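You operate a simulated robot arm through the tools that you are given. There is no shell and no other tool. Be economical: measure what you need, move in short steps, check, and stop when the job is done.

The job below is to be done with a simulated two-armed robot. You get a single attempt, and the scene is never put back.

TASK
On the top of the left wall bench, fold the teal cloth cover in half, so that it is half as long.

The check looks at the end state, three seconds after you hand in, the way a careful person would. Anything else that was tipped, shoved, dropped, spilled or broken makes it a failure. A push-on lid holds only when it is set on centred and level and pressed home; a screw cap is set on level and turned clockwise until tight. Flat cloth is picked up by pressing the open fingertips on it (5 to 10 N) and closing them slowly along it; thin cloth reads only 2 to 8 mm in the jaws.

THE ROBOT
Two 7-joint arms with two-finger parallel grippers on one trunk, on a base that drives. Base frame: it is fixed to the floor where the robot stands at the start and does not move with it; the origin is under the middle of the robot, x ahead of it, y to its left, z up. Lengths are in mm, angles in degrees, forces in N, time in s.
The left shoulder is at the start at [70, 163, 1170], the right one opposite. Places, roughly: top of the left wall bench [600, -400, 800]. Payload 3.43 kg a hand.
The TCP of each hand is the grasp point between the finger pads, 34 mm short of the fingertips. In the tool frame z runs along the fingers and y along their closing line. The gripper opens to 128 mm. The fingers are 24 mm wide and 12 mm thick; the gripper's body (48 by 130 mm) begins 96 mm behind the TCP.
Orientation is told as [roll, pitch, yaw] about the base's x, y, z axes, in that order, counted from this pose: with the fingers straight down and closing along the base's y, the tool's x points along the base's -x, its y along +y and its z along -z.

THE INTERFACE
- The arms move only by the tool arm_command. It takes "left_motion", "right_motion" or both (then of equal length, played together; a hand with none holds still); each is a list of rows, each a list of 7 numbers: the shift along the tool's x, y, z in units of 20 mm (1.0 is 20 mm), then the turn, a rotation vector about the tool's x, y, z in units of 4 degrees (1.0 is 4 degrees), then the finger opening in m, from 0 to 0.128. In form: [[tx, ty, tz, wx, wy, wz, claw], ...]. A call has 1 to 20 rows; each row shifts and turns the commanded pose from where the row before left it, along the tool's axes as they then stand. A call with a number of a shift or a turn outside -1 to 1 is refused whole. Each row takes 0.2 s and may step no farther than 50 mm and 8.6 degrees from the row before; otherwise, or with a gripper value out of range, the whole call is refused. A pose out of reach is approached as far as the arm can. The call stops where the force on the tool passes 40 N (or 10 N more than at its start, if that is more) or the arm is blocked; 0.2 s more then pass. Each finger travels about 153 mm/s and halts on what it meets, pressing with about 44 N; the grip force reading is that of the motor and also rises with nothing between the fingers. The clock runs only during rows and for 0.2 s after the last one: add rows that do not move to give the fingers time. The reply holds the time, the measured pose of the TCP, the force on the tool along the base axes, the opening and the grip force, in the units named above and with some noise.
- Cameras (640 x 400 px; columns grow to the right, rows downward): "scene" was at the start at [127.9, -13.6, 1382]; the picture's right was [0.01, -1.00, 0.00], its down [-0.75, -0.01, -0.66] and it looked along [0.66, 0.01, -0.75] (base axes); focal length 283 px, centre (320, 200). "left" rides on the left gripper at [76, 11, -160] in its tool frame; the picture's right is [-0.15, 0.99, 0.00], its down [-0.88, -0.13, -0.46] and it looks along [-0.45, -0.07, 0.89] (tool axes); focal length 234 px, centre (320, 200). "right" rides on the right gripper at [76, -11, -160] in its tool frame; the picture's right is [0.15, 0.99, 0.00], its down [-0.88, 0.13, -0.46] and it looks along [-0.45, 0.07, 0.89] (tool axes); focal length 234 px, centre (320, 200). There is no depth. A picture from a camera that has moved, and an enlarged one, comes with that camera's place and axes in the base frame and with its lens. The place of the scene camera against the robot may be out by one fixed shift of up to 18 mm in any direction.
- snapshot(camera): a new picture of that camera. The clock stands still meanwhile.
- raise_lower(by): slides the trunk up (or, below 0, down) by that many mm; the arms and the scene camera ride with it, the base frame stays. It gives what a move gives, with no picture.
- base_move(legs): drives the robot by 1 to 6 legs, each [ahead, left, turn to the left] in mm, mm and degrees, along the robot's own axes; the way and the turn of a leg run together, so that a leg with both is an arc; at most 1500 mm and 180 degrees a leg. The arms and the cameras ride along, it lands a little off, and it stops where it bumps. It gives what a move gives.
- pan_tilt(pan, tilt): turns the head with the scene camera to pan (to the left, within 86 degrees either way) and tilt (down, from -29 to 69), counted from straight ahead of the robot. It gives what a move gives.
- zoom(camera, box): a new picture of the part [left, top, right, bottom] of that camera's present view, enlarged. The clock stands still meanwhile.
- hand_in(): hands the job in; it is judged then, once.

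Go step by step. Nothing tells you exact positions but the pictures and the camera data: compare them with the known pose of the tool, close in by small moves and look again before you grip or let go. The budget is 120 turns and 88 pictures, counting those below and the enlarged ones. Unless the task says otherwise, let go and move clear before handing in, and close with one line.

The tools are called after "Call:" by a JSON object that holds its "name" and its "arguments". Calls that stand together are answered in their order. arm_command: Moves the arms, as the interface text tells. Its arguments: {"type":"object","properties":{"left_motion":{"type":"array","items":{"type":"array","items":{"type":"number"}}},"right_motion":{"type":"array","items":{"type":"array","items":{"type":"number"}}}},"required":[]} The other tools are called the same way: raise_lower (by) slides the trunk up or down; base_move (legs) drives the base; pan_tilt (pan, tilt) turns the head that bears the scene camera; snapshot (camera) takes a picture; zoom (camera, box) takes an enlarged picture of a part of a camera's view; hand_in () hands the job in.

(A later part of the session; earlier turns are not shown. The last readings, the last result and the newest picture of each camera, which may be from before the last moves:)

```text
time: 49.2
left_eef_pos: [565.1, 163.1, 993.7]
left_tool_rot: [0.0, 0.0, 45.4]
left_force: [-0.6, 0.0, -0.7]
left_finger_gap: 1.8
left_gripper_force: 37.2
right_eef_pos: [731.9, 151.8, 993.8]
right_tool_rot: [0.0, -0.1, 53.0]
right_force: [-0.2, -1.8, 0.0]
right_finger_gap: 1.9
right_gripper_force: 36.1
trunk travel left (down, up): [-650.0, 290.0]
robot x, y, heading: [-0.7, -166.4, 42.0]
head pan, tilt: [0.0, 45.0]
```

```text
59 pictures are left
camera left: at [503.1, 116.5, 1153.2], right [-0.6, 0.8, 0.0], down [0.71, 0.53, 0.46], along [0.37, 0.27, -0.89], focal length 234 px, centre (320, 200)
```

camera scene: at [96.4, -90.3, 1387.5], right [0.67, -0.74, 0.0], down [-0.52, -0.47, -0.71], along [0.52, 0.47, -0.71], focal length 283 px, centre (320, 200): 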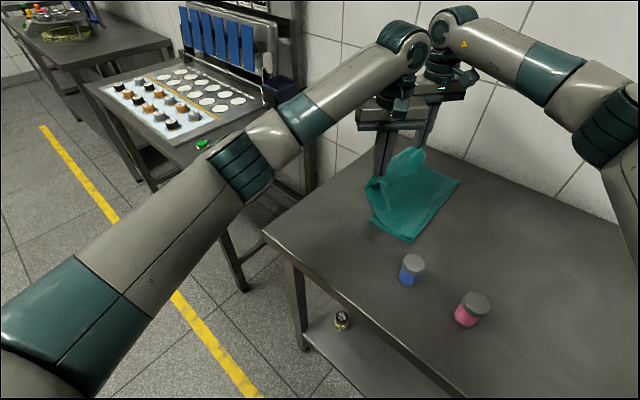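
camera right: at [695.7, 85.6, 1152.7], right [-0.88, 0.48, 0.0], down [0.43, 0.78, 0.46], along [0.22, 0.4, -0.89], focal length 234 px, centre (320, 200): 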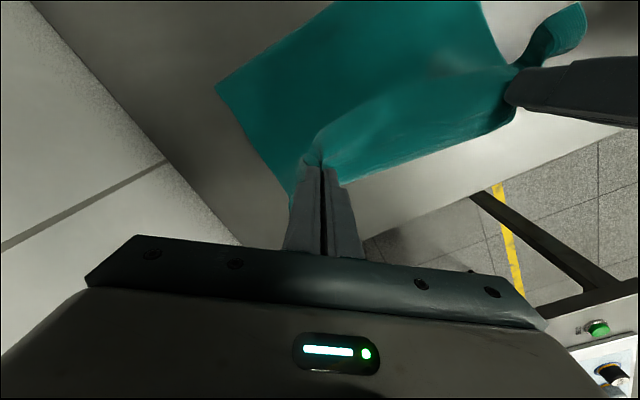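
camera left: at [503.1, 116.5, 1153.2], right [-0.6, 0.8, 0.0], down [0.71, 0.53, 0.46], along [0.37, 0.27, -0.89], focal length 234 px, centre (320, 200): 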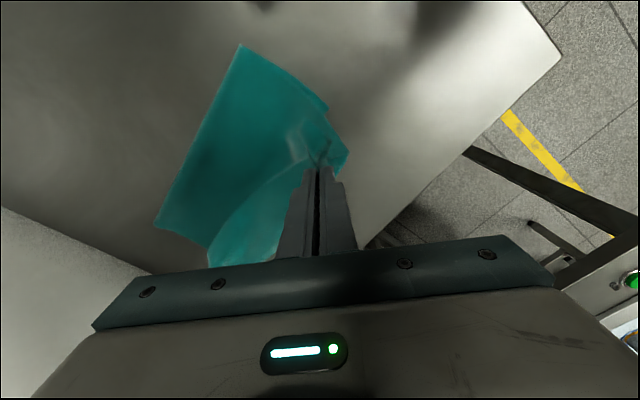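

The flap is carried over, but held this high it draws the fold line about 20 mm too far. I'll bring the hands back and lower, then lean the grippers toward +y so the fingers point back along the page, for laying down low.

Call:
{"name": "arm_command", "arguments": {"left_motion": [[0.636, -0.636, 0.55, 0, 0, 0, 0], [0.636, -0.636, 0.55, 0, 0, 0, 0], [0.636, -0.636, 0.55, 0, 0, 0, 0], [0.636, -0.636, 0.55, 0, 0, 0, 0], [0.636, -0.636, 0.55, 0, 0, 0, 0], [0, 0, 0, 0.7, 0.7, 0, 0], [0, 0, 0, 0.7, 0.7, 0, 0], [0, 0, 0, 0.7, 0.7, 0, 0], [0, 0, 0, 0.7, 0.7, 0, 0], [0, 0, 0, 0.7, 0.7, 0, 0], [0, 0, 0, 0.7, 0.7, 0, 0], [0, 0, 0, 0.7, 0.7, 0, 0], [0, 0, 0, 0.7, 0.7, 0, 0], [0, 0, 0, 0.7, 0.7, 0, 0], [0, 0, 0, 0.7, 0.7, 0, 0], [0, 0, 0, 0.7, 0.7, 0, 0]], "right_motion": [[0.72, -0.542, 0.55, 0, 0, 0, 0], [0.72, -0.542, 0.55, 0, 0, 0, 0], [0.72, -0.542, 0.55, 0, 0, 0, 0], [0.72, -0.542, 0.55, 0, 0, 0, 0], [0.72, -0.542, 0.55, 0, 0, 0, 0], [0, 0, 0, 0.6, 0.8, 0, 0], [0, 0, 0, 0.6, 0.8, 0, 0], [0, 0, 0, 0.6, 0.8, 0, 0], [0, 0, 0, 0.6, 0.8, 0, 0], [0, 0, 0, 0.6, 0.8, 0, 0], [0, 0, 0, 0.6, 0.8, 0, 0], [0, 0, 0, 0.6, 0.8, 0, 0], [0, 0, 0, 0.6, 0.8, 0, 0], [0, 0, 0, 0.6, 0.8, 0, 0], [0, 0, 0, 0.6, 0.8, 0, 0], [0, 0, 0, 0.6, 0.8, 0, 0]]}}

Call:
{"name": "snapshot", "arguments": {"camera": "scene"}}

Call:
{"name": "snapshot", "arguments": {"camera": "right"}}

```text
time: 52.6
left_eef_pos: [564.6, 73.0, 937.8]
left_tool_rot: [-34.1, 29.2, 36.1]
left_force: [-0.4, 0.9, -0.4]
left_finger_gap: 1.9
left_gripper_force: 36.5
right_eef_pos: [732.0, 62.5, 938.2]
right_tool_rot: [-30.1, 34.0, 43.7]
right_force: [-0.6, -0.1, -0.1]
right_finger_gap: 1.7
right_gripper_force: 37.3
trunk travel left (down, up): [-650.0, 290.0]
robot x, y, heading: [-0.1, -162.1, 42.1]
head pan, tilt: [0.0, 45.0]
```

```text
58 pictures are left
camera scene: at [96.1, -88.8, 1387.4], right [0.67, -0.74, 0.0], down [-0.52, -0.47, -0.71], along [0.52, 0.47, -0.71], focal length 283 px, centre (320, 200)
```

scene: 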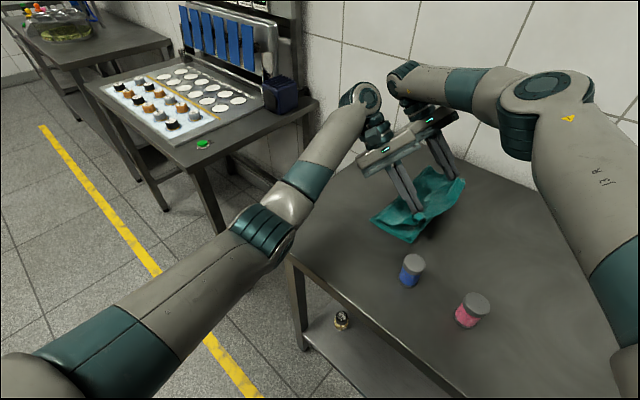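

```text
57 pictures are left
camera right: at [695.2, 127.0, 1099.7], right [-0.88, 0.34, -0.33], down [0.43, 0.88, -0.22], along [0.21, -0.33, -0.92], focal length 234 px, centre (320, 200)
```

right: 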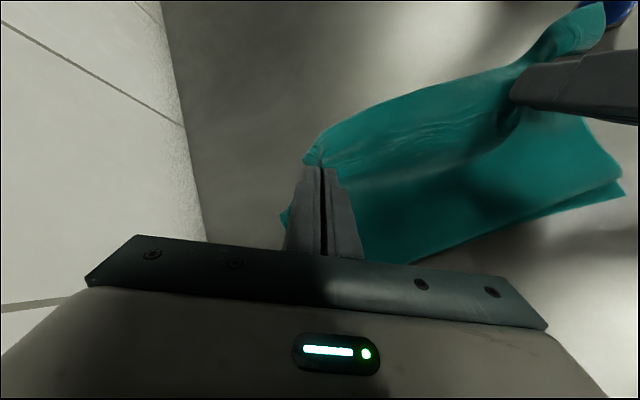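

The tilt worked on both hands. Now I'll drive another 120 mm toward +y to bring the edge over.

Call:
{"name": "base_move", "arguments": {"legs": [[82, 91, 0]]}}

Call:
{"name": "snapshot", "arguments": {"camera": "scene"}}

Call:
{"name": "snapshot", "arguments": {"camera": "right"}}

Call:
{"name": "snapshot", "arguments": {"camera": "left"}}

```text
time: 53.8
left_eef_pos: [565.1, 195.0, 940.0]
left_tool_rot: [-34.0, 29.2, 36.1]
left_force: [-0.4, -0.6, -0.7]
left_finger_gap: 1.7
left_gripper_force: 36.5
right_eef_pos: [730.5, 182.9, 938.6]
right_tool_rot: [-30.0, 33.8, 43.6]
right_force: [-0.1, 0.3, -0.4]
right_finger_gap: 1.6
right_gripper_force: 37.0
trunk travel left (down, up): [-650.0, 290.0]
robot x, y, heading: [-2.1, -47.1, 42.1]
head pan, tilt: [0.0, 45.0]
```

```text
56 pictures are left
camera scene: at [95.9, 31.5, 1387.5], right [0.67, -0.74, 0.0], down [-0.53, -0.47, -0.71], along [0.52, 0.47, -0.71], focal length 283 px, centre (320, 200)
```

scene: 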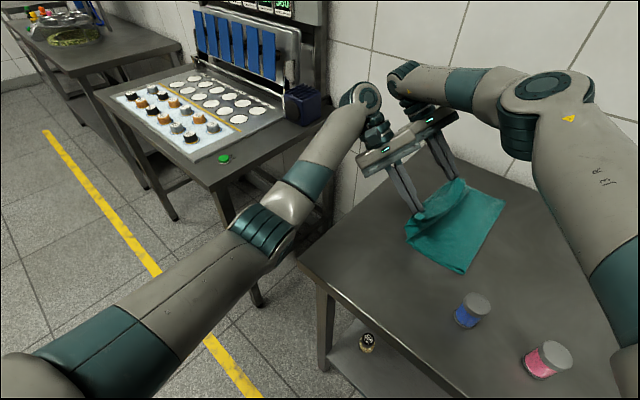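

```text
55 pictures are left
camera right: at [695.3, 246.7, 1099.6], right [-0.88, 0.35, -0.33], down [0.43, 0.88, -0.22], along [0.21, -0.33, -0.92], focal length 234 px, centre (320, 200)
```

right: 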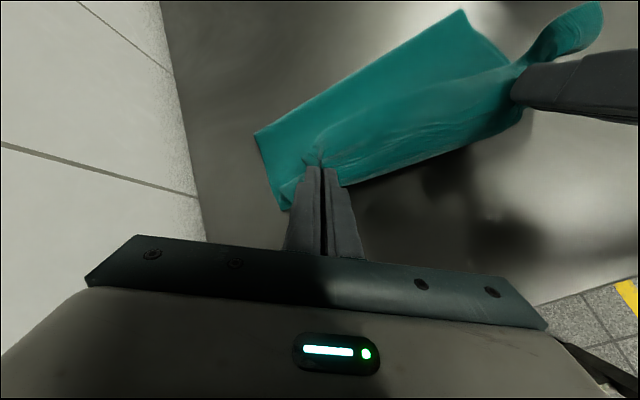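

```text
54 pictures are left
camera left: at [502.8, 270.4, 1085.7], right [-0.6, 0.58, -0.55], down [0.71, 0.7, -0.04], along [0.37, -0.42, -0.83], focal length 234 px, centre (320, 200)
```

left: 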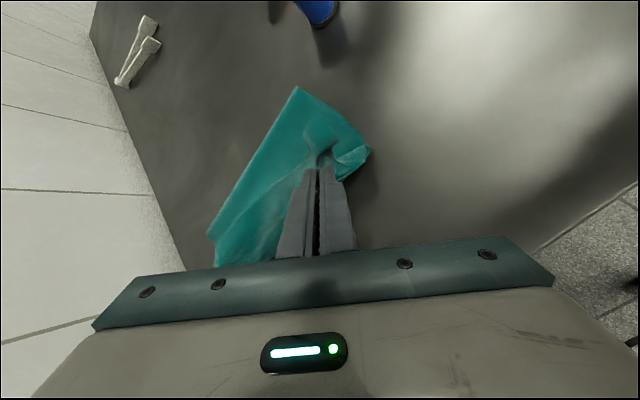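

The fold line now sits near y≈30, so the lower layer probably slid a little when I lifted. I'll zoom in to find where its left edge is.

Call:
{"name": "zoom", "arguments": {"camera": "left", "box": [190, 70, 400, 280]}}

Call:
{"name": "zoom", "arguments": {"camera": "scene", "box": [350, 130, 540, 290]}}

Call:
{"name": "zoom", "arguments": {"camera": "right", "box": [230, 0, 630, 250]}}

```text
1.90 times, centred on (295, 175) of left
camera zoom: at [502.8, 270.4, 1085.7], right [-0.6, 0.58, -0.55], down [0.71, 0.7, -0.04], along [0.37, -0.42, -0.83], focal length 446 px, centre (368, 248)
```

zoom: 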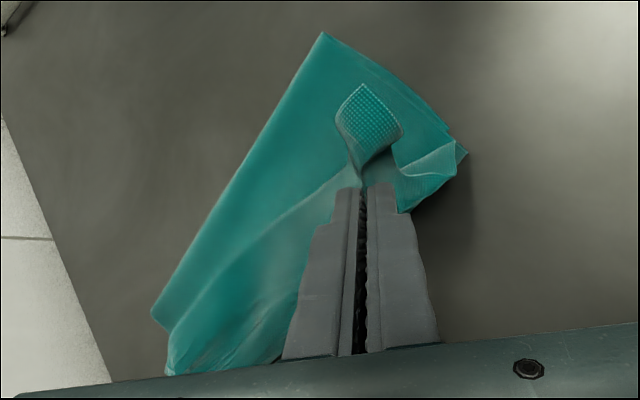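

```text
2.50 times, centred on (445, 210) of scene
camera zoom: at [95.9, 31.5, 1387.5], right [0.67, -0.74, 0.0], down [-0.53, -0.47, -0.71], along [0.52, 0.47, -0.71], focal length 708 px, centre (8, 175)
```

zoom: 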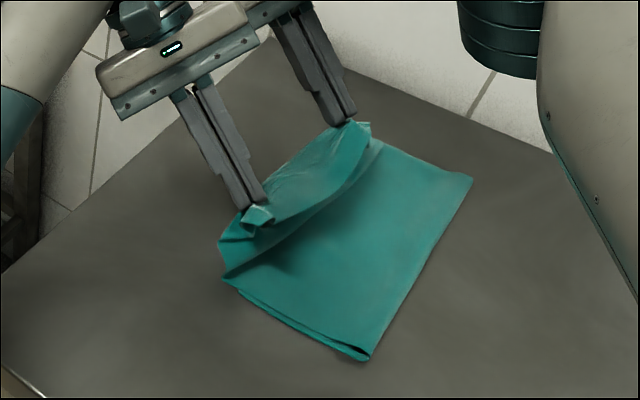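

```text
1.60 times, centred on (430, 125) of right
camera zoom: at [695.3, 246.7, 1099.6], right [-0.88, 0.35, -0.33], down [0.43, 0.88, -0.22], along [0.21, -0.33, -0.92], focal length 375 px, centre (144, 320)
```

zoom: 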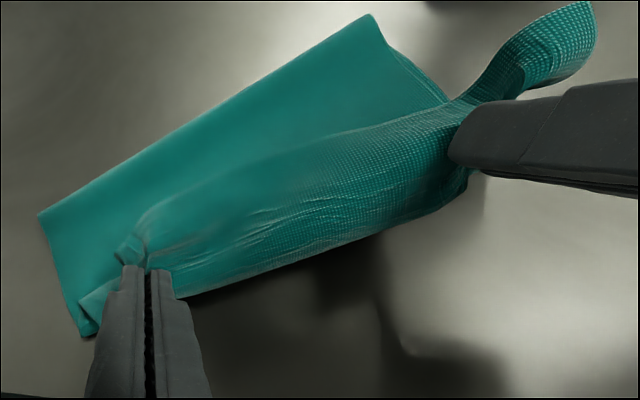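

The lower layer slid about 50 mm toward −y during the lift, so its left edge is now near y≈155 and the fold belongs near y≈−47. I'll raise the pinches and drive back to unroll. Then I'll lay it over along a proper arc.

Call:
{"name": "arm_command", "arguments": {"left_motion": [[0.466, -0.466, -0.683, 0, 0, 0, 0], [0.466, -0.466, -0.683, 0, 0, 0, 0], [0.466, -0.466, -0.683, 0, 0, 0, 0], [0.466, -0.466, -0.683, 0, 0, 0, 0], [0.466, -0.466, -0.683, 0, 0, 0, 0]], "right_motion": [[0.527, -0.398, -0.683, 0, 0, 0, 0], [0.527, -0.398, -0.683, 0, 0, 0, 0], [0.527, -0.398, -0.683, 0, 0, 0, 0], [0.527, -0.398, -0.683, 0, 0, 0, 0], [0.527, -0.398, -0.683, 0, 0, 0, 0]]}}

Call:
{"name": "base_move", "arguments": {"legs": [[-146, -162, 0]]}}

Call:
{"name": "snapshot", "arguments": {"camera": "right"}}

Call:
{"name": "snapshot", "arguments": {"camera": "left"}}

Call:
{"name": "snapshot", "arguments": {"camera": "scene"}}

```text
time: 55.0
left_eef_pos: [563.1, 193.3, 1033.9]
left_tool_rot: [-34.0, 29.1, 36.1]
left_force: [-0.4, 0.5, 0.4]
left_finger_gap: 1.8
left_gripper_force: 36.7
right_eef_pos: [730.4, 181.2, 1033.6]
right_tool_rot: [-30.0, 33.7, 43.6]
right_force: [-0.2, 0.2, -0.1]
right_finger_gap: 2.1
right_gripper_force: 37.0
trunk travel left (down, up): [-650.0, 290.0]
robot x, y, heading: [-1.5, -39.4, 42.2]
head pan, tilt: [0.0, 45.0]
```

```text
time: 56.7
left_eef_pos: [565.9, -24.9, 1032.1]
left_tool_rot: [-34.0, 29.1, 36.1]
left_force: [-0.3, -0.2, 0.9]
left_finger_gap: 1.8
left_gripper_force: 36.4
right_eef_pos: [732.6, -35.6, 1033.5]
right_tool_rot: [-30.0, 33.8, 43.8]
right_force: [-0.1, -0.2, -0.2]
right_finger_gap: 1.5
right_gripper_force: 37.2
trunk travel left (down, up): [-650.0, 290.0]
robot x, y, heading: [0.3, -258.9, 41.8]
head pan, tilt: [0.0, 45.0]
```

```text
50 pictures are left
camera right: at [697.1, 27.7, 1194.8], right [-0.88, 0.35, -0.33], down [0.43, 0.88, -0.22], along [0.21, -0.33, -0.92], focal length 234 px, centre (320, 200)
```

right: 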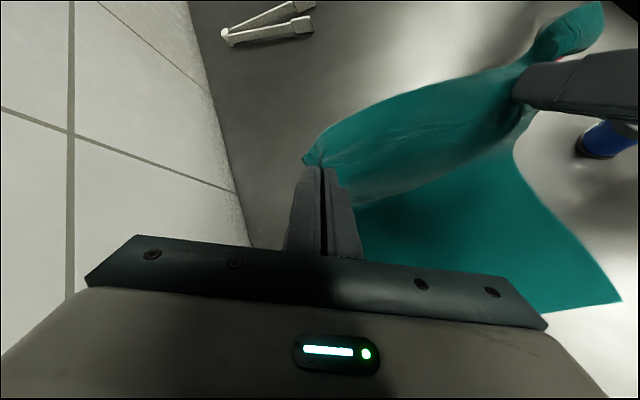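

```text
49 pictures are left
camera left: at [503.8, 51.2, 1180.2], right [-0.6, 0.58, -0.55], down [0.71, 0.7, -0.04], along [0.37, -0.42, -0.83], focal length 234 px, centre (320, 200)
```

left: 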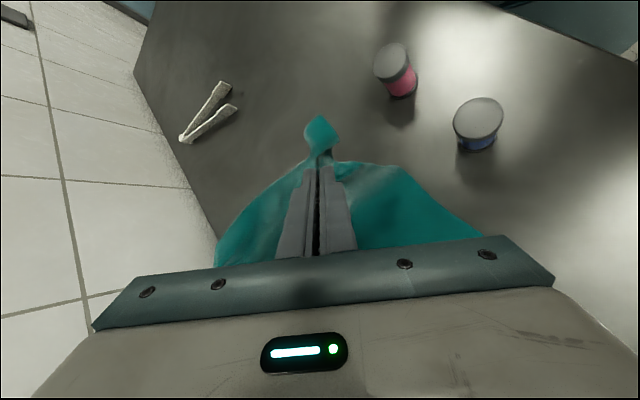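

```text
48 pictures are left
camera scene: at [97.5, -187.4, 1387.4], right [0.67, -0.74, 0.0], down [-0.52, -0.47, -0.71], along [0.52, 0.47, -0.71], focal length 283 px, centre (320, 200)
```

scene: 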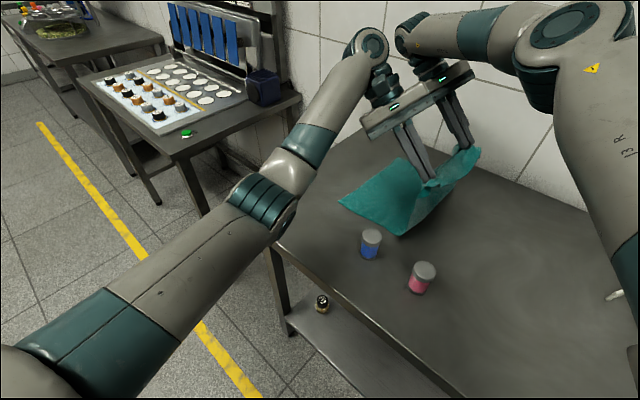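

The cloth is unrolled and its left edge is at y≈143, so the fold should end up near y≈−58. I'll lay it over in arc-like stages, lowering and advancing.

Call:
{"name": "arm_command", "arguments": {"left_motion": [[-0.491, 0.491, 0.719, 0, 0, 0, 0], [-0.491, 0.491, 0.719, 0, 0, 0, 0], [-0.491, 0.491, 0.719, 0, 0, 0, 0]], "right_motion": [[-0.555, 0.419, 0.719, 0, 0, 0, 0], [-0.555, 0.419, 0.719, 0, 0, 0, 0], [-0.555, 0.419, 0.719, 0, 0, 0, 0]]}}

Call:
{"name": "base_move", "arguments": {"legs": [[67, 74, 0]]}}

Call:
{"name": "arm_command", "arguments": {"left_motion": [[-0.491, 0.491, 0.719, 0, 0, 0, 0], [-0.491, 0.491, 0.719, 0, 0, 0, 0], [-0.344, 0.344, 0.503, 0, 0, 0, 0]], "right_motion": [[-0.555, 0.419, 0.719, 0, 0, 0, 0], [-0.555, 0.419, 0.719, 0, 0, 0, 0], [-0.388, 0.293, 0.503, 0, 0, 0, 0]]}}

Call:
{"name": "snapshot", "arguments": {"camera": "scene"}}

Call:
{"name": "snapshot", "arguments": {"camera": "right"}}

```text
time: 57.5
left_eef_pos: [564.5, -23.1, 972.4]
left_tool_rot: [-34.0, 29.2, 36.1]
left_force: [-0.6, 0.0, 0.5]
left_finger_gap: 1.8
left_gripper_force: 36.5
right_eef_pos: [733.3, -35.1, 972.9]
right_tool_rot: [-30.0, 33.8, 43.5]
right_force: [-0.1, -0.8, -0.3]
right_finger_gap: 1.7
right_gripper_force: 36.0
trunk travel left (down, up): [-650.0, 290.0]
robot x, y, heading: [0.6, -261.1, 41.9]
head pan, tilt: [0.0, 45.0]
```

```text
time: 58.6
left_eef_pos: [566.0, 74.7, 972.1]
left_tool_rot: [-34.0, 29.1, 36.1]
left_force: [-0.2, 0.2, 0.0]
left_finger_gap: 2.1
left_gripper_force: 36.6
right_eef_pos: [733.4, 64.1, 973.0]
right_tool_rot: [-30.0, 33.8, 43.6]
right_force: [0.2, 0.1, -1.6]
right_finger_gap: 2.0
right_gripper_force: 36.4
trunk travel left (down, up): [-650.0, 290.0]
robot x, y, heading: [-2.1, -161.1, 42.1]
head pan, tilt: [0.0, 45.0]
```

```text
time: 59.5
left_eef_pos: [565.9, 75.0, 918.1]
left_tool_rot: [-33.9, 29.1, 36.1]
left_force: [0.2, -0.4, 0.8]
left_finger_gap: 2.1
left_gripper_force: 36.3
right_eef_pos: [731.5, 63.2, 920.7]
right_tool_rot: [-30.1, 33.9, 43.7]
right_force: [1.0, 0.7, -0.2]
right_finger_gap: 1.5
right_gripper_force: 36.7
trunk travel left (down, up): [-650.0, 290.0]
robot x, y, heading: [-1.3, -162.6, 42.0]
head pan, tilt: [0.0, 45.0]
```

```text
47 pictures are left
camera scene: at [98.0, -88.5, 1387.5], right [0.67, -0.74, 0.0], down [-0.53, -0.47, -0.71], along [0.52, 0.47, -0.71], focal length 283 px, centre (320, 200)
```

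scene: 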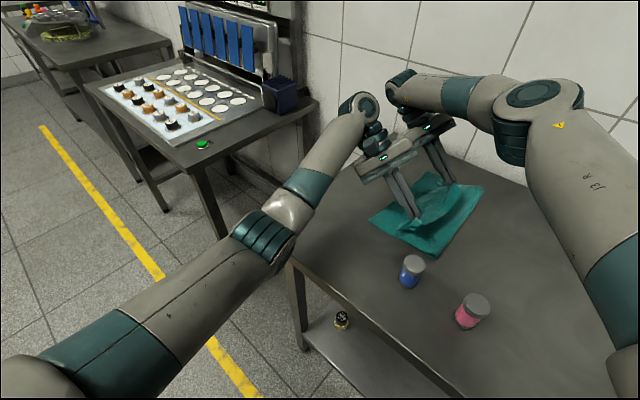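

```text
46 pictures are left
camera right: at [696.8, 127.6, 1080.6], right [-0.88, 0.35, -0.33], down [0.43, 0.88, -0.22], along [0.21, -0.33, -0.92], focal length 234 px, centre (320, 200)
```

right: 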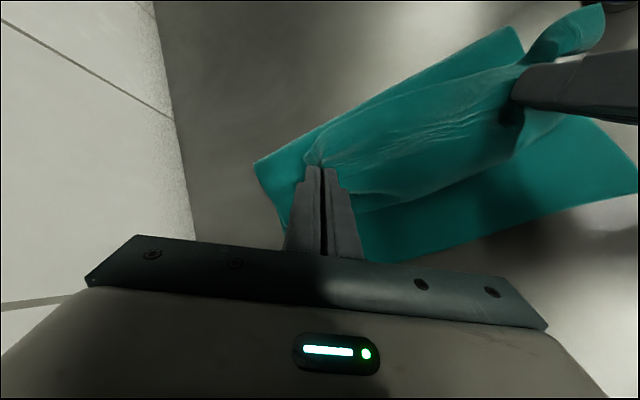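

The cloth is limp, so the fold forms wherever it first touches down, currently around y≈−28. That's about 30 mm short. I'll go up, back further to y≈−95, lower there, then roll over low.

Call:
{"name": "arm_command", "arguments": {"left_motion": [[0.491, -0.491, -0.719, 0, 0, 0, 0], [0.491, -0.491, -0.719, 0, 0, 0, 0], [0.491, -0.491, -0.719, 0, 0, 0, 0]], "right_motion": [[0.555, -0.419, -0.719, 0, 0, 0, 0], [0.555, -0.419, -0.719, 0, 0, 0, 0], [0.555, -0.419, -0.719, 0, 0, 0, 0]]}}

Call:
{"name": "base_move", "arguments": {"legs": [[-97, -108, 0]]}}

Call:
{"name": "snapshot", "arguments": {"camera": "right"}}

```text
time: 60.2
left_eef_pos: [565.0, 75.0, 980.6]
left_tool_rot: [-34.0, 29.0, 36.1]
left_force: [0.1, -0.9, -0.3]
left_finger_gap: 1.9
left_gripper_force: 37.0
right_eef_pos: [732.1, 64.2, 980.0]
right_tool_rot: [-30.0, 33.7, 43.7]
right_force: [-0.5, 0.6, 0.9]
right_finger_gap: 1.5
right_gripper_force: 36.9
trunk travel left (down, up): [-650.0, 290.0]
robot x, y, heading: [0.3, -160.1, 42.1]
head pan, tilt: [0.0, 45.0]
```

```text
time: 61.6
left_eef_pos: [565.8, -69.1, 979.5]
left_tool_rot: [-34.0, 29.2, 36.0]
left_force: [0.2, -0.3, 0.9]
left_finger_gap: 1.8
left_gripper_force: 37.0
right_eef_pos: [733.6, -79.8, 978.8]
right_tool_rot: [-30.0, 33.8, 43.7]
right_force: [-0.1, -0.4, 0.5]
right_finger_gap: 1.8
right_gripper_force: 36.6
trunk travel left (down, up): [-650.0, 290.0]
robot x, y, heading: [1.9, -306.4, 42.1]
head pan, tilt: [0.0, 45.0]
```

```text
45 pictures are left
camera right: at [697.3, -16.7, 1140.7], right [-0.88, 0.35, -0.33], down [0.43, 0.88, -0.22], along [0.21, -0.33, -0.92], focal length 234 px, centre (320, 200)
```

right: 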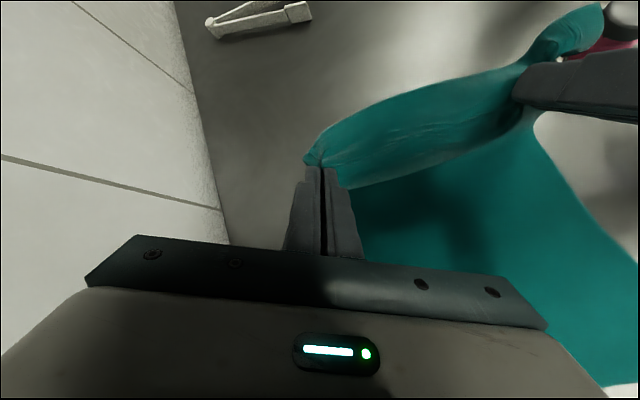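

Tips are at y≈−95 and the left edge is still near y≈138. I'll lower here and check.

Call:
{"name": "arm_command", "arguments": {"left_motion": [[-0.491, 0.491, 0.719, 0, 0, 0, 0], [-0.491, 0.491, 0.719, 0, 0, 0, 0], [-0.491, 0.491, 0.719, 0, 0, 0, 0], [0, 0, 0, 0, 0, 0, 0]], "right_motion": [[-0.555, 0.419, 0.719, 0, 0, 0, 0], [-0.555, 0.419, 0.719, 0, 0, 0, 0], [-0.555, 0.419, 0.719, 0, 0, 0, 0], [0, 0, 0, 0, 0, 0, 0]]}}

Call:
{"name": "base_move", "arguments": {"legs": [[60, 67, 0]]}}

Call:
{"name": "snapshot", "arguments": {"camera": "right"}}

Call:
{"name": "snapshot", "arguments": {"camera": "scene"}}

```text
time: 62.6
left_eef_pos: [563.8, -70.2, 919.0]
left_tool_rot: [-34.0, 29.1, 36.1]
left_force: [0.4, -0.5, 0.2]
left_finger_gap: 2.1
left_gripper_force: 37.2
right_eef_pos: [733.1, -79.9, 919.0]
right_tool_rot: [-30.0, 33.7, 43.7]
right_force: [-0.7, 0.0, -0.3]
right_finger_gap: 1.8
right_gripper_force: 36.6
trunk travel left (down, up): [-650.0, 290.0]
robot x, y, heading: [-2.0, -305.7, 42.0]
head pan, tilt: [0.0, 45.0]
```

```text
time: 63.7
left_eef_pos: [564.8, 21.2, 918.4]
left_tool_rot: [-34.1, 29.2, 36.1]
left_force: [0.6, -0.4, -1.4]
left_finger_gap: 1.7
left_gripper_force: 36.3
right_eef_pos: [733.8, 8.6, 919.1]
right_tool_rot: [-30.0, 33.8, 43.6]
right_force: [0.9, -0.3, 0.0]
right_finger_gap: 1.8
right_gripper_force: 37.1
trunk travel left (down, up): [-650.0, 290.0]
robot x, y, heading: [0.1, -218.9, 42.1]
head pan, tilt: [0.0, 45.0]
```

```text
44 pictures are left
camera right: at [697.4, 72.7, 1080.4], right [-0.88, 0.35, -0.33], down [0.43, 0.88, -0.22], along [0.21, -0.33, -0.92], focal length 234 px, centre (320, 200)
```

right: 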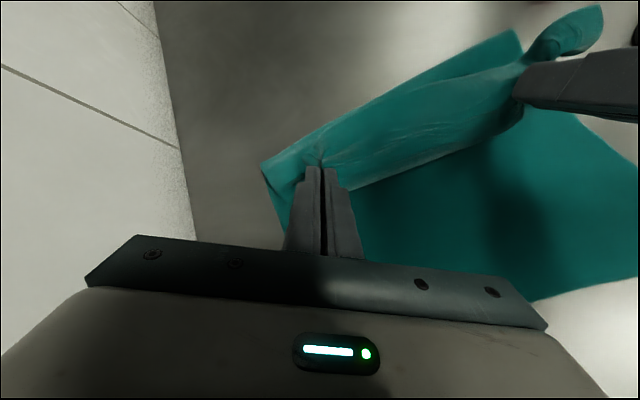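

```text
43 pictures are left
camera scene: at [97.8, -143.2, 1387.4], right [0.67, -0.74, 0.0], down [-0.53, -0.47, -0.71], along [0.52, 0.47, -0.71], focal length 283 px, centre (320, 200)
```

scene: 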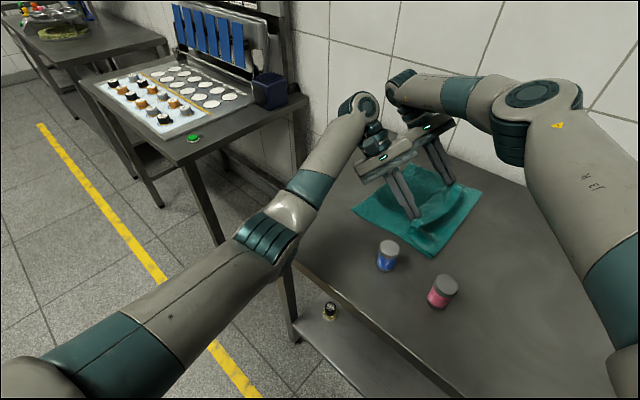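

The fold is now at y≈−75 and the left edge at y≈138, which is just what I wanted. I'll advance the last 100 mm low.

Call:
{"name": "base_move", "arguments": {"legs": [[65, 72, 0]]}}

Call:
{"name": "snapshot", "arguments": {"camera": "right"}}

Call:
{"name": "snapshot", "arguments": {"camera": "left"}}

Call:
{"name": "zoom", "arguments": {"camera": "scene", "box": [340, 100, 540, 300]}}

```text
time: 64.8
left_eef_pos: [565.1, 116.7, 919.9]
left_tool_rot: [-33.9, 29.1, 36.1]
left_force: [-0.9, 1.1, -0.6]
left_finger_gap: 2.1
left_gripper_force: 36.4
right_eef_pos: [733.8, 107.2, 919.2]
right_tool_rot: [-30.1, 33.9, 43.6]
right_force: [-0.2, 0.7, -0.9]
right_finger_gap: 1.8
right_gripper_force: 37.0
trunk travel left (down, up): [-650.0, 290.0]
robot x, y, heading: [-1.9, -123.3, 42.0]
head pan, tilt: [0.0, 45.0]
```

```text
42 pictures are left
camera right: at [697.3, 169.7, 1080.4], right [-0.88, 0.35, -0.33], down [0.43, 0.88, -0.22], along [0.21, -0.33, -0.92], focal length 234 px, centre (320, 200)
```

right: 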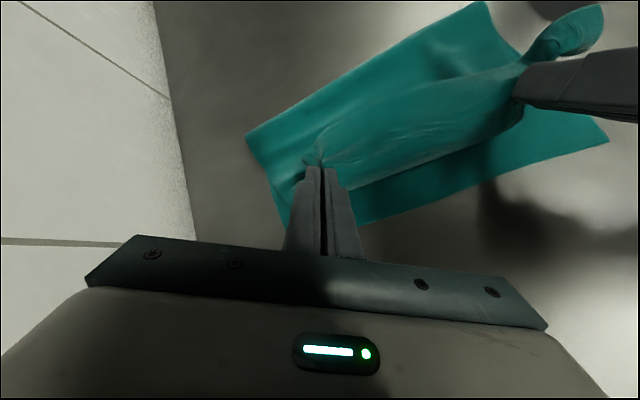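

```text
41 pictures are left
camera left: at [503.4, 193.2, 1066.0], right [-0.6, 0.58, -0.55], down [0.71, 0.7, -0.04], along [0.37, -0.42, -0.83], focal length 234 px, centre (320, 200)
```

left: 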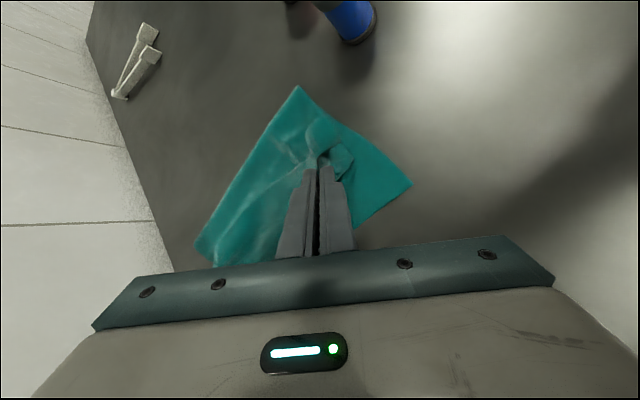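

```text
2.00 times, centred on (440, 200) of scene
camera zoom: at [97.7, -46.1, 1387.4], right [0.67, -0.74, 0.0], down [-0.53, -0.47, -0.71], along [0.52, 0.47, -0.71], focal length 566 px, centre (80, 200)
```

zoom: 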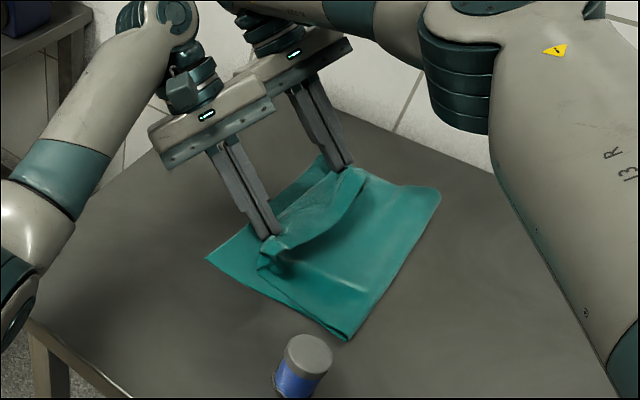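

Because of the pinch gather, this much advance drew the fold to y≈−25. I'll go back, touch down again at −95, and advance less so the fold stays near −57. Afterwards I'll regrasp the edge and pull it out to match.

Call:
{"name": "arm_command", "arguments": {"left_motion": [[0.491, -0.491, -0.719, 0, 0, 0, 0], [0.491, -0.491, -0.719, 0, 0, 0, 0], [0.491, -0.491, -0.719, 0, 0, 0, 0]], "right_motion": [[0.555, -0.419, -0.719, 0, 0, 0, 0], [0.555, -0.419, -0.719, 0, 0, 0, 0], [0.555, -0.419, -0.719, 0, 0, 0, 0]]}}

Call:
{"name": "base_move", "arguments": {"legs": [[-125, -139, 0]]}}

Call:
{"name": "arm_command", "arguments": {"left_motion": [[-0.491, 0.491, 0.719, 0, 0, 0, 0], [-0.491, 0.491, 0.719, 0, 0, 0, 0], [-0.491, 0.491, 0.719, 0, 0, 0, 0], [0, 0, 0, 0, 0, 0, 0]], "right_motion": [[-0.555, 0.419, 0.719, 0, 0, 0, 0], [-0.555, 0.419, 0.719, 0, 0, 0, 0], [-0.555, 0.419, 0.719, 0, 0, 0, 0], [0, 0, 0, 0, 0, 0, 0]]}}

Call:
{"name": "base_move", "arguments": {"legs": [[88, 98, 0]]}}

Call:
{"name": "snapshot", "arguments": {"camera": "right"}}

Call:
{"name": "snapshot", "arguments": {"camera": "left"}}

```text
time: 65.6
left_eef_pos: [564.6, 115.0, 979.9]
left_tool_rot: [-34.0, 29.0, 36.2]
left_force: [0.6, 0.0, 0.4]
left_finger_gap: 2.0
left_gripper_force: 36.6
right_eef_pos: [733.5, 105.5, 981.5]
right_tool_rot: [-30.0, 33.6, 43.6]
right_force: [0.3, 1.1, 0.3]
right_finger_gap: 2.0
right_gripper_force: 37.3
trunk travel left (down, up): [-650.0, 290.0]
robot x, y, heading: [-1.7, -120.8, 42.1]
head pan, tilt: [0.0, 45.0]
```

```text
time: 67.2
left_eef_pos: [564.6, -70.4, 978.7]
left_tool_rot: [-34.0, 29.0, 36.1]
left_force: [-0.6, 0.3, -0.2]
left_finger_gap: 1.9
left_gripper_force: 36.6
right_eef_pos: [734.7, -81.2, 979.2]
right_tool_rot: [-30.1, 33.8, 43.6]
right_force: [0.8, -0.6, -0.3]
right_finger_gap: 1.7
right_gripper_force: 36.8
trunk travel left (down, up): [-650.0, 290.0]
robot x, y, heading: [-2.3, -306.4, 41.9]
head pan, tilt: [0.0, 45.0]
```

```text
time: 68.2
left_eef_pos: [565.7, -70.6, 919.3]
left_tool_rot: [-34.0, 29.1, 36.1]
left_force: [-0.4, 0.4, -0.1]
left_finger_gap: 1.4
left_gripper_force: 37.3
right_eef_pos: [733.3, -81.5, 920.5]
right_tool_rot: [-30.0, 33.7, 43.6]
right_force: [-0.7, 0.6, -0.4]
right_finger_gap: 1.7
right_gripper_force: 36.2
trunk travel left (down, up): [-650.0, 290.0]
robot x, y, heading: [2.7, -305.3, 42.0]
head pan, tilt: [0.0, 45.0]
```

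```text
time: 69.5
left_eef_pos: [564.2, 59.7, 919.1]
left_tool_rot: [-34.0, 29.1, 36.1]
left_force: [0.5, 0.6, -0.5]
left_finger_gap: 1.8
left_gripper_force: 36.2
right_eef_pos: [732.4, 50.5, 920.3]
right_tool_rot: [-30.0, 33.9, 43.6]
right_force: [0.2, -0.1, -0.2]
right_finger_gap: 1.9
right_gripper_force: 36.4
trunk travel left (down, up): [-650.0, 290.0]
robot x, y, heading: [-1.3, -177.4, 42.3]
head pan, tilt: [0.0, 45.0]
```

```text
39 pictures are left
camera right: at [697.4, 113.2, 1081.2], right [-0.88, 0.35, -0.33], down [0.43, 0.88, -0.22], along [0.22, -0.33, -0.92], focal length 234 px, centre (320, 200)
```

right: 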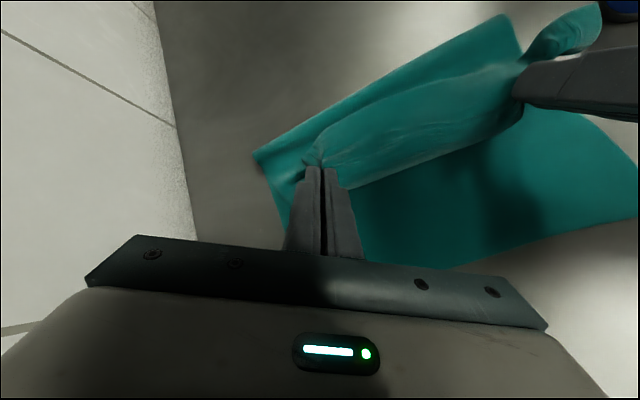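

```text
38 pictures are left
camera left: at [503.3, 135.8, 1066.4], right [-0.6, 0.58, -0.55], down [0.71, 0.7, -0.03], along [0.37, -0.42, -0.83], focal length 234 px, centre (320, 200)
```

left: 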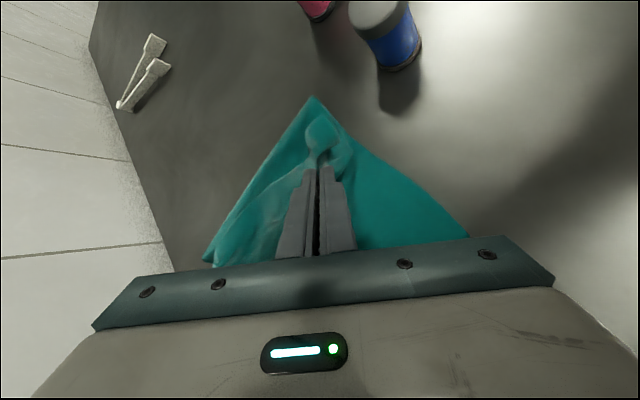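

The fold is now at y≈−52 to −58 and the left edge at y≈148 to 130, which is the halfway line. I'll lower the pinches onto the cloth and release gently.

Call:
{"name": "arm_command", "arguments": {"left_motion": [[-0.393, 0.393, 0.575, 0, 0, 0, 0], [-0.393, 0.393, 0.575, 0, 0, 0, 0], [0, 0, 0, 0, 0, 0, 0], [0, 0, 0, 0, 0, 0, 0.008], [0, 0, 0, 0, 0, 0, 0.016], [0, 0, 0, 0, 0, 0, 0.024], [0, 0, 0, 0, 0, 0, 0.024], [0, 0, -0.4, 0, 0, 0, 0.024], [0, 0, -0.6, 0, 0, 0, 0.024], [0, 0, -0.8, 0, 0, 0, 0.024], [0, 0, -0.9, 0, 0, 0, 0.024], [0, 0, -0.9, 0, 0, 0, 0.024], [0, 0, -0.9, 0, 0, 0, 0.024], [0, 0, -0.9, 0, 0, 0, 0.024]], "right_motion": [[-0.444, 0.335, 0.575, 0, 0, 0, 0], [-0.444, 0.335, 0.575, 0, 0, 0, 0], [0, 0, 0, 0, 0, 0, 0], [0, 0, 0, 0, 0, 0, 0.008], [0, 0, 0, 0, 0, 0, 0.016], [0, 0, 0, 0, 0, 0, 0.024], [0, 0, 0, 0, 0, 0, 0.024], [0, 0, -0.4, 0, 0, 0, 0.024], [0, 0, -0.6, 0, 0, 0, 0.024], [0, 0, -0.8, 0, 0, 0, 0.024], [0, 0, -0.9, 0, 0, 0, 0.024], [0, 0, -0.9, 0, 0, 0, 0.024], [0, 0, -0.9, 0, 0, 0, 0.024], [0, 0, -0.9, 0, 0, 0, 0.024]]}}

Call:
{"name": "snapshot", "arguments": {"camera": "right"}}

Call:
{"name": "zoom", "arguments": {"camera": "scene", "box": [340, 100, 540, 300]}}

```text
time: 72.5
left_eef_pos: [563.9, 135.6, 965.5]
left_tool_rot: [-34.0, 29.1, 35.9]
left_force: [0.2, -0.3, 0.1]
left_finger_gap: 24.1
left_gripper_force: 0.1
right_eef_pos: [704.9, 100.2, 967.5]
right_tool_rot: [-30.1, 33.6, 43.6]
right_force: [0.6, -1.2, 1.1]
right_finger_gap: 24.0
right_gripper_force: 0.0
right hand out of reach, approached as far as the arm can: row 10, 11, 12, 13, 14
trunk travel left (down, up): [-650.0, 290.0]
robot x, y, heading: [2.8, -177.7, 42.1]
head pan, tilt: [0.0, 45.0]
```

```text
37 pictures are left
camera right: at [668.2, 163.9, 1127.2], right [-0.88, 0.35, -0.33], down [0.43, 0.88, -0.21], along [0.22, -0.33, -0.92], focal length 234 px, centre (320, 200)
```

right: 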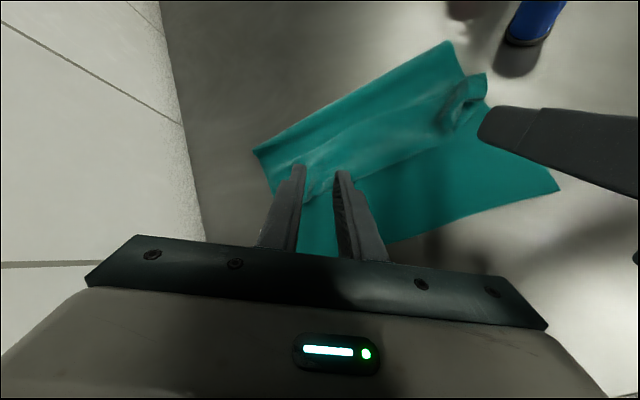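

```text
2.00 times, centred on (440, 200) of scene
camera zoom: at [96.6, -102.7, 1387.5], right [0.67, -0.74, 0.0], down [-0.52, -0.47, -0.71], along [0.53, 0.47, -0.71], focal length 566 px, centre (80, 200)
```

zoom: 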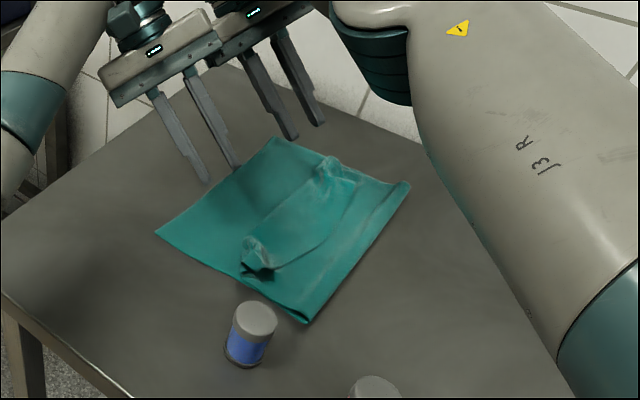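

Released cleanly. The upper half is lying crumpled short of the edge, so I'll level the tools and look from above before regrasping that edge to pull it out.

Call:
{"name": "arm_command", "arguments": {"left_motion": [[0, 0, 0, -0.7, -0.7, 0, 0.04], [0, 0, 0, -0.7, -0.7, 0, 0.04], [0, 0, 0, -0.7, -0.7, 0, 0.04], [0, 0, 0, -0.7, -0.7, 0, 0.04], [0, 0, 0, -0.7, -0.7, 0, 0.04], [0, 0, 0, -0.7, -0.7, 0, 0.04], [0, 0, 0, -0.7, -0.7, 0, 0.04], [0, 0, 0, -0.7, -0.7, 0, 0.04], [0, 0, 0, -0.7, -0.7, 0, 0.04], [0, 0, 0, -0.7, -0.7, 0, 0.04], [0, 0, 0, -0.7, -0.7, 0, 0.04], [0, 0, -1, 0, 0, 0, 0.04], [0, 0, -1, 0, 0, 0, 0.04]], "right_motion": [[0, 0, 0, -0.6, -0.8, 0, 0.04], [0, 0, 0, -0.6, -0.8, 0, 0.04], [0, 0, 0, -0.6, -0.8, 0, 0.04], [0, 0, 0, -0.6, -0.8, 0, 0.04], [0, 0, 0, -0.6, -0.8, 0, 0.04], [0, 0, 0, -0.6, -0.8, 0, 0.04], [0, 0, 0, -0.6, -0.8, 0, 0.04], [0, 0, 0, -0.6, -0.8, 0, 0.04], [0, 0, 0, -0.6, -0.8, 0, 0.04], [0, 0, 0, -0.6, -0.8, 0, 0.04], [0, 0, 0, -0.6, -0.8, 0, 0.04], [0, 0, -1, 0, 0, 0, 0.04], [0, 0, -1, 0, 0, 0, 0.04]]}}

Call:
{"name": "base_move", "arguments": {"legs": [[-90, -100, 0]]}}

Call:
{"name": "snapshot", "arguments": {"camera": "right"}}

Call:
{"name": "snapshot", "arguments": {"camera": "left"}}

Call:
{"name": "zoom", "arguments": {"camera": "scene", "box": [320, 80, 520, 280]}}

```text
time: 75.3
left_eef_pos: [564.6, 133.5, 1005.2]
left_tool_rot: [-0.1, -0.1, 45.2]
left_force: [-0.2, -0.4, -0.3]
left_finger_gap: 40.1
left_gripper_force: 0.1
right_eef_pos: [704.4, 100.4, 1006.8]
right_tool_rot: [0.0, -0.1, 53.0]
right_force: [1.1, -0.2, 0.0]
right_finger_gap: 39.7
right_gripper_force: 0.1
trunk travel left (down, up): [-650.0, 290.0]
robot x, y, heading: [1.6, -178.9, 42.2]
head pan, tilt: [0.0, 45.0]
```

```text
time: 76.6
left_eef_pos: [565.5, 1.9, 1005.2]
left_tool_rot: [-0.1, 0.0, 45.3]
left_force: [0.1, -0.5, -0.2]
left_finger_gap: 39.9
left_gripper_force: 0.1
right_eef_pos: [704.9, -32.0, 1005.3]
right_tool_rot: [0.1, 0.0, 53.0]
right_force: [0.6, 0.6, 0.6]
right_finger_gap: 40.0
right_gripper_force: 0.1
trunk travel left (down, up): [-650.0, 290.0]
robot x, y, heading: [2.3, -311.4, 42.3]
head pan, tilt: [0.0, 45.0]
```

```text
35 pictures are left
camera right: at [669.2, -98.3, 1164.4], right [-0.88, 0.48, 0.0], down [0.43, 0.78, 0.46], along [0.22, 0.4, -0.89], focal length 234 px, centre (320, 200)
```

right: 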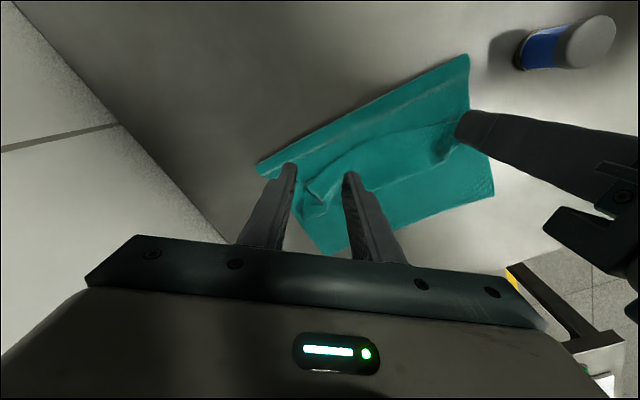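

```text
34 pictures are left
camera left: at [503.4, -45.1, 1164.8], right [-0.6, 0.8, 0.0], down [0.71, 0.54, 0.46], along [0.37, 0.27, -0.89], focal length 234 px, centre (320, 200)
```

left: 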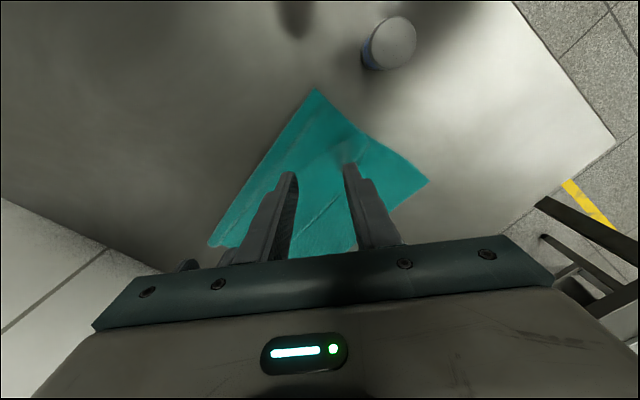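

```text
2.00 times, centred on (420, 180) of scene
camera zoom: at [97.9, -237.1, 1387.4], right [0.67, -0.74, 0.0], down [-0.52, -0.48, -0.71], along [0.52, 0.47, -0.71], focal length 566 px, centre (120, 240)
```

zoom: 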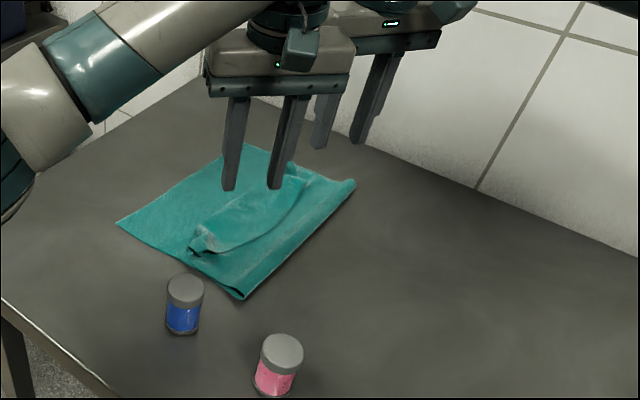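

The hands block the view, so I'll back off further for a clear look.

Call:
{"name": "base_move", "arguments": {"legs": [[-120, -134, 0]]}}

Call:
{"name": "zoom", "arguments": {"camera": "scene", "box": [260, 60, 460, 220]}}

Call:
{"name": "snapshot", "arguments": {"camera": "right"}}

```text
time: 78.1
left_eef_pos: [565.0, -178.2, 1005.5]
left_tool_rot: [-0.1, -0.1, 45.4]
left_force: [0.2, 0.2, 0.2]
left_finger_gap: 39.9
left_gripper_force: 0.1
right_eef_pos: [705.1, -212.2, 1005.6]
right_tool_rot: [0.1, 0.0, 53.1]
right_force: [0.2, -0.8, 0.0]
right_finger_gap: 39.8
right_gripper_force: 0.1
trunk travel left (down, up): [-650.0, 290.0]
robot x, y, heading: [0.2, -494.8, 42.2]
head pan, tilt: [0.0, 45.0]
```

```text
2.50 times, centred on (360, 140) of scene
camera zoom: at [98.4, -417.1, 1387.4], right [0.67, -0.74, 0.0], down [-0.52, -0.48, -0.71], along [0.52, 0.47, -0.71], focal length 708 px, centre (220, 350)
```

zoom: 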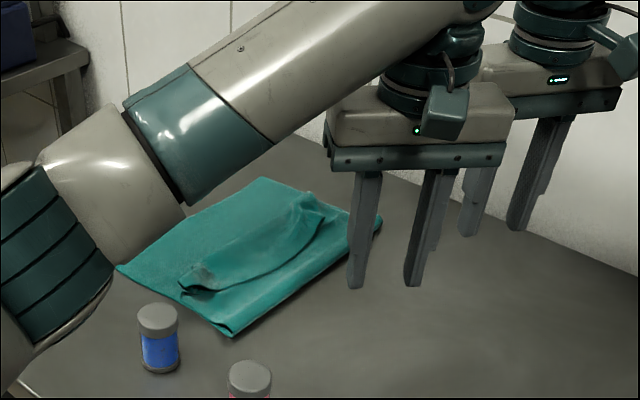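

```text
31 pictures are left
camera right: at [669.7, -277.9, 1164.5], right [-0.88, 0.48, 0.0], down [0.43, 0.78, 0.46], along [0.22, 0.4, -0.89], focal length 234 px, centre (320, 200)
```

right: 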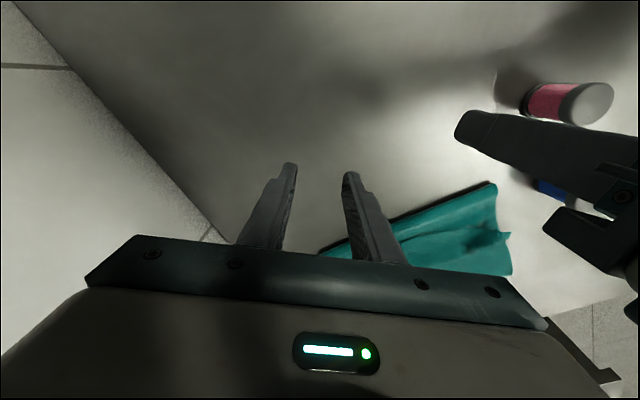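

I can see the edge strip folded back on top, roughly y 5 to 50, with its free edge facing the fold. I'll press lightly on it with closed fingertips and drag it toward +y to roll it out.

Call:
{"name": "base_move", "arguments": {"legs": [[127, 141, 0]]}}

```text
time: 79.7
left_eef_pos: [564.2, 11.7, 1005.1]
left_tool_rot: [-0.2, -0.1, 45.2]
left_force: [-0.6, -0.4, 0.1]
left_finger_gap: 40.0
left_gripper_force: 0.1
right_eef_pos: [703.6, -22.0, 1004.8]
right_tool_rot: [0.1, 0.0, 53.1]
right_force: [0.1, -0.9, -0.5]
right_finger_gap: 39.9
right_gripper_force: 0.0
trunk travel left (down, up): [-650.0, 290.0]
robot x, y, heading: [-0.7, -303.0, 42.3]
head pan, tilt: [0.0, 45.0]
```

Call:
{"name": "arm_command", "arguments": {"left_motion": [[0, 0.19, 0, 0, 0, 0, 0], [0, 0.19, 0, 0, 0, 0, 0], [0, 0.19, 0, 0, 0, 0, 0], [0, 0, 0.87, 0, 0, 0, 0], [0, 0, 0.87, 0, 0, 0, 0], [0, 0, 0.87, 0, 0, 0, 0], [0, 0, 0.87, 0, 0, 0, 0], [0, 0, 0.87, 0, 0, 0, 0], [0, 0, 0.87, 0, 0, 0, 0], [0, 0, 0, 0, 0, 0, 0]], "right_motion": [[-0.79, 0.22, 0, 0, 0, 0, 0], [-0.79, 0.22, 0, 0, 0, 0, 0], [-0.79, 0.22, 0, 0, 0, 0, 0], [0, 0, 0.87, 0, 0, 0, 0], [0, 0, 0.87, 0, 0, 0, 0], [0, 0, 0.87, 0, 0, 0, 0], [0, 0, 0.87, 0, 0, 0, 0], [0, 0, 0.87, 0, 0, 0, 0], [0, 0, 0.87, 0, 0, 0, 0], [0, 0, 0, 0, 0, 0, 0]]}}

Call:
{"name": "zoom", "arguments": {"camera": "left", "box": [150, 50, 490, 260]}}

Call:
{"name": "zoom", "arguments": {"camera": "right", "box": [200, 0, 600, 250]}}

```text
time: 81.8
left_eef_pos: [555.5, 20.0, 900.3]
left_tool_rot: [-0.1, 0.0, 45.3]
left_force: [-0.7, -0.4, -0.1]
left_finger_gap: 0.2
left_gripper_force: 33.3
right_eef_pos: [722.3, 25.5, 901.9]
right_tool_rot: [0.1, 0.0, 53.0]
right_force: [0.4, -0.2, 0.6]
right_finger_gap: 0.0
right_gripper_force: 33.5
trunk travel left (down, up): [-650.0, 290.0]
robot x, y, heading: [-0.7, -300.7, 42.1]
head pan, tilt: [0.0, 45.0]
```

```text
1.88 times, centred on (320, 155) of left
camera zoom: at [493.8, -27.0, 1061.0], right [-0.6, 0.8, 0.0], down [0.71, 0.54, 0.46], along [0.37, 0.27, -0.89], focal length 441 px, centre (320, 285)
```

zoom: 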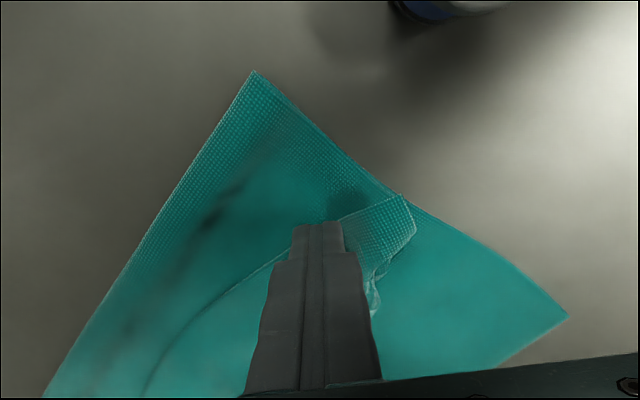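

```text
1.60 times, centred on (400, 125) of right
camera zoom: at [685.4, -41.8, 1060.0], right [-0.88, 0.48, 0.0], down [0.43, 0.78, 0.46], along [0.22, 0.4, -0.89], focal length 375 px, centre (192, 320)
```

zoom: 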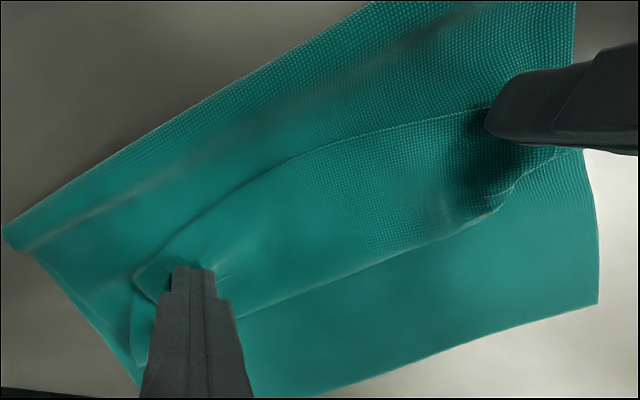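

The view is clear: the strip is folded back on top and both fingertips hover over it. I'll ease down to light contact.

Call:
{"name": "arm_command", "arguments": {"left_motion": [[0, 0, 0.2, 0, 0, 0, 0], [0, 0, 0.2, 0, 0, 0, 0], [0, 0, 0.1, 0, 0, 0, 0], [0, 0, 0, 0, 0, 0, 0]], "right_motion": [[0, 0, 0.2, 0, 0, 0, 0], [0, 0, 0.2, 0, 0, 0, 0], [0, 0, 0.15, 0, 0, 0, 0], [0, 0, 0, 0, 0, 0, 0]]}}

```text
time: 82.8
left_eef_pos: [554.7, 20.3, 890.7]
left_tool_rot: [-0.1, 0.0, 45.3]
left_force: [-0.4, 0.0, 0.1]
left_finger_gap: 0.4
left_gripper_force: 33.3
right_eef_pos: [721.5, 24.4, 890.6]
right_tool_rot: [0.1, 0.0, 53.0]
right_force: [-0.5, -0.1, 0.1]
right_finger_gap: 0.0
right_gripper_force: 32.8
trunk travel left (down, up): [-650.0, 290.0]
robot x, y, heading: [-1.8, -300.1, 42.2]
head pan, tilt: [0.0, 45.0]
```

Call:
{"name": "arm_command", "arguments": {"left_motion": [[0, 0, 0.13, 0, 0, 0, 0], [0, 0, 0, 0, 0, 0, 0]], "right_motion": [[0, 0, 0.13, 0, 0, 0, 0], [0, 0, 0, 0, 0, 0, 0]]}}

```text
time: 83.5
left_eef_pos: [555.9, 20.5, 888.6]
left_tool_rot: [-0.1, 0.0, 45.4]
left_force: [-0.8, 0.5, -0.7]
left_finger_gap: 0.0
left_gripper_force: 32.7
right_eef_pos: [721.5, 24.3, 888.7]
right_tool_rot: [0.1, 0.0, 53.0]
right_force: [-0.3, 0.3, -0.1]
right_finger_gap: 0.0
right_gripper_force: 33.0
trunk travel left (down, up): [-650.0, 290.0]
robot x, y, heading: [-3.7, -299.4, 42.0]
head pan, tilt: [0.0, 45.0]
```

Call:
{"name": "arm_command", "arguments": {"left_motion": [[0, 0, 0.1, 0, 0, 0, 0], [0, 0, 0, 0, 0, 0, 0]], "right_motion": [[0, 0, 0.1, 0, 0, 0, 0], [0, 0, 0, 0, 0, 0, 0]]}}

```text
time: 84.0
left_eef_pos: [554.6, 18.4, 886.5]
left_tool_rot: [0.0, 0.0, 45.4]
left_force: [0.7, 0.9, 4.1]
left_finger_gap: 0.0
left_gripper_force: 33.1
right_eef_pos: [721.6, 23.4, 886.5]
right_tool_rot: [0.2, 0.0, 52.9]
right_force: [0.3, 0.0, 4.5]
right_finger_gap: 0.0
right_gripper_force: 33.1
trunk travel left (down, up): [-650.0, 290.0]
robot x, y, heading: [-5.7, -302.8, 42.4]
head pan, tilt: [0.0, 45.0]
```

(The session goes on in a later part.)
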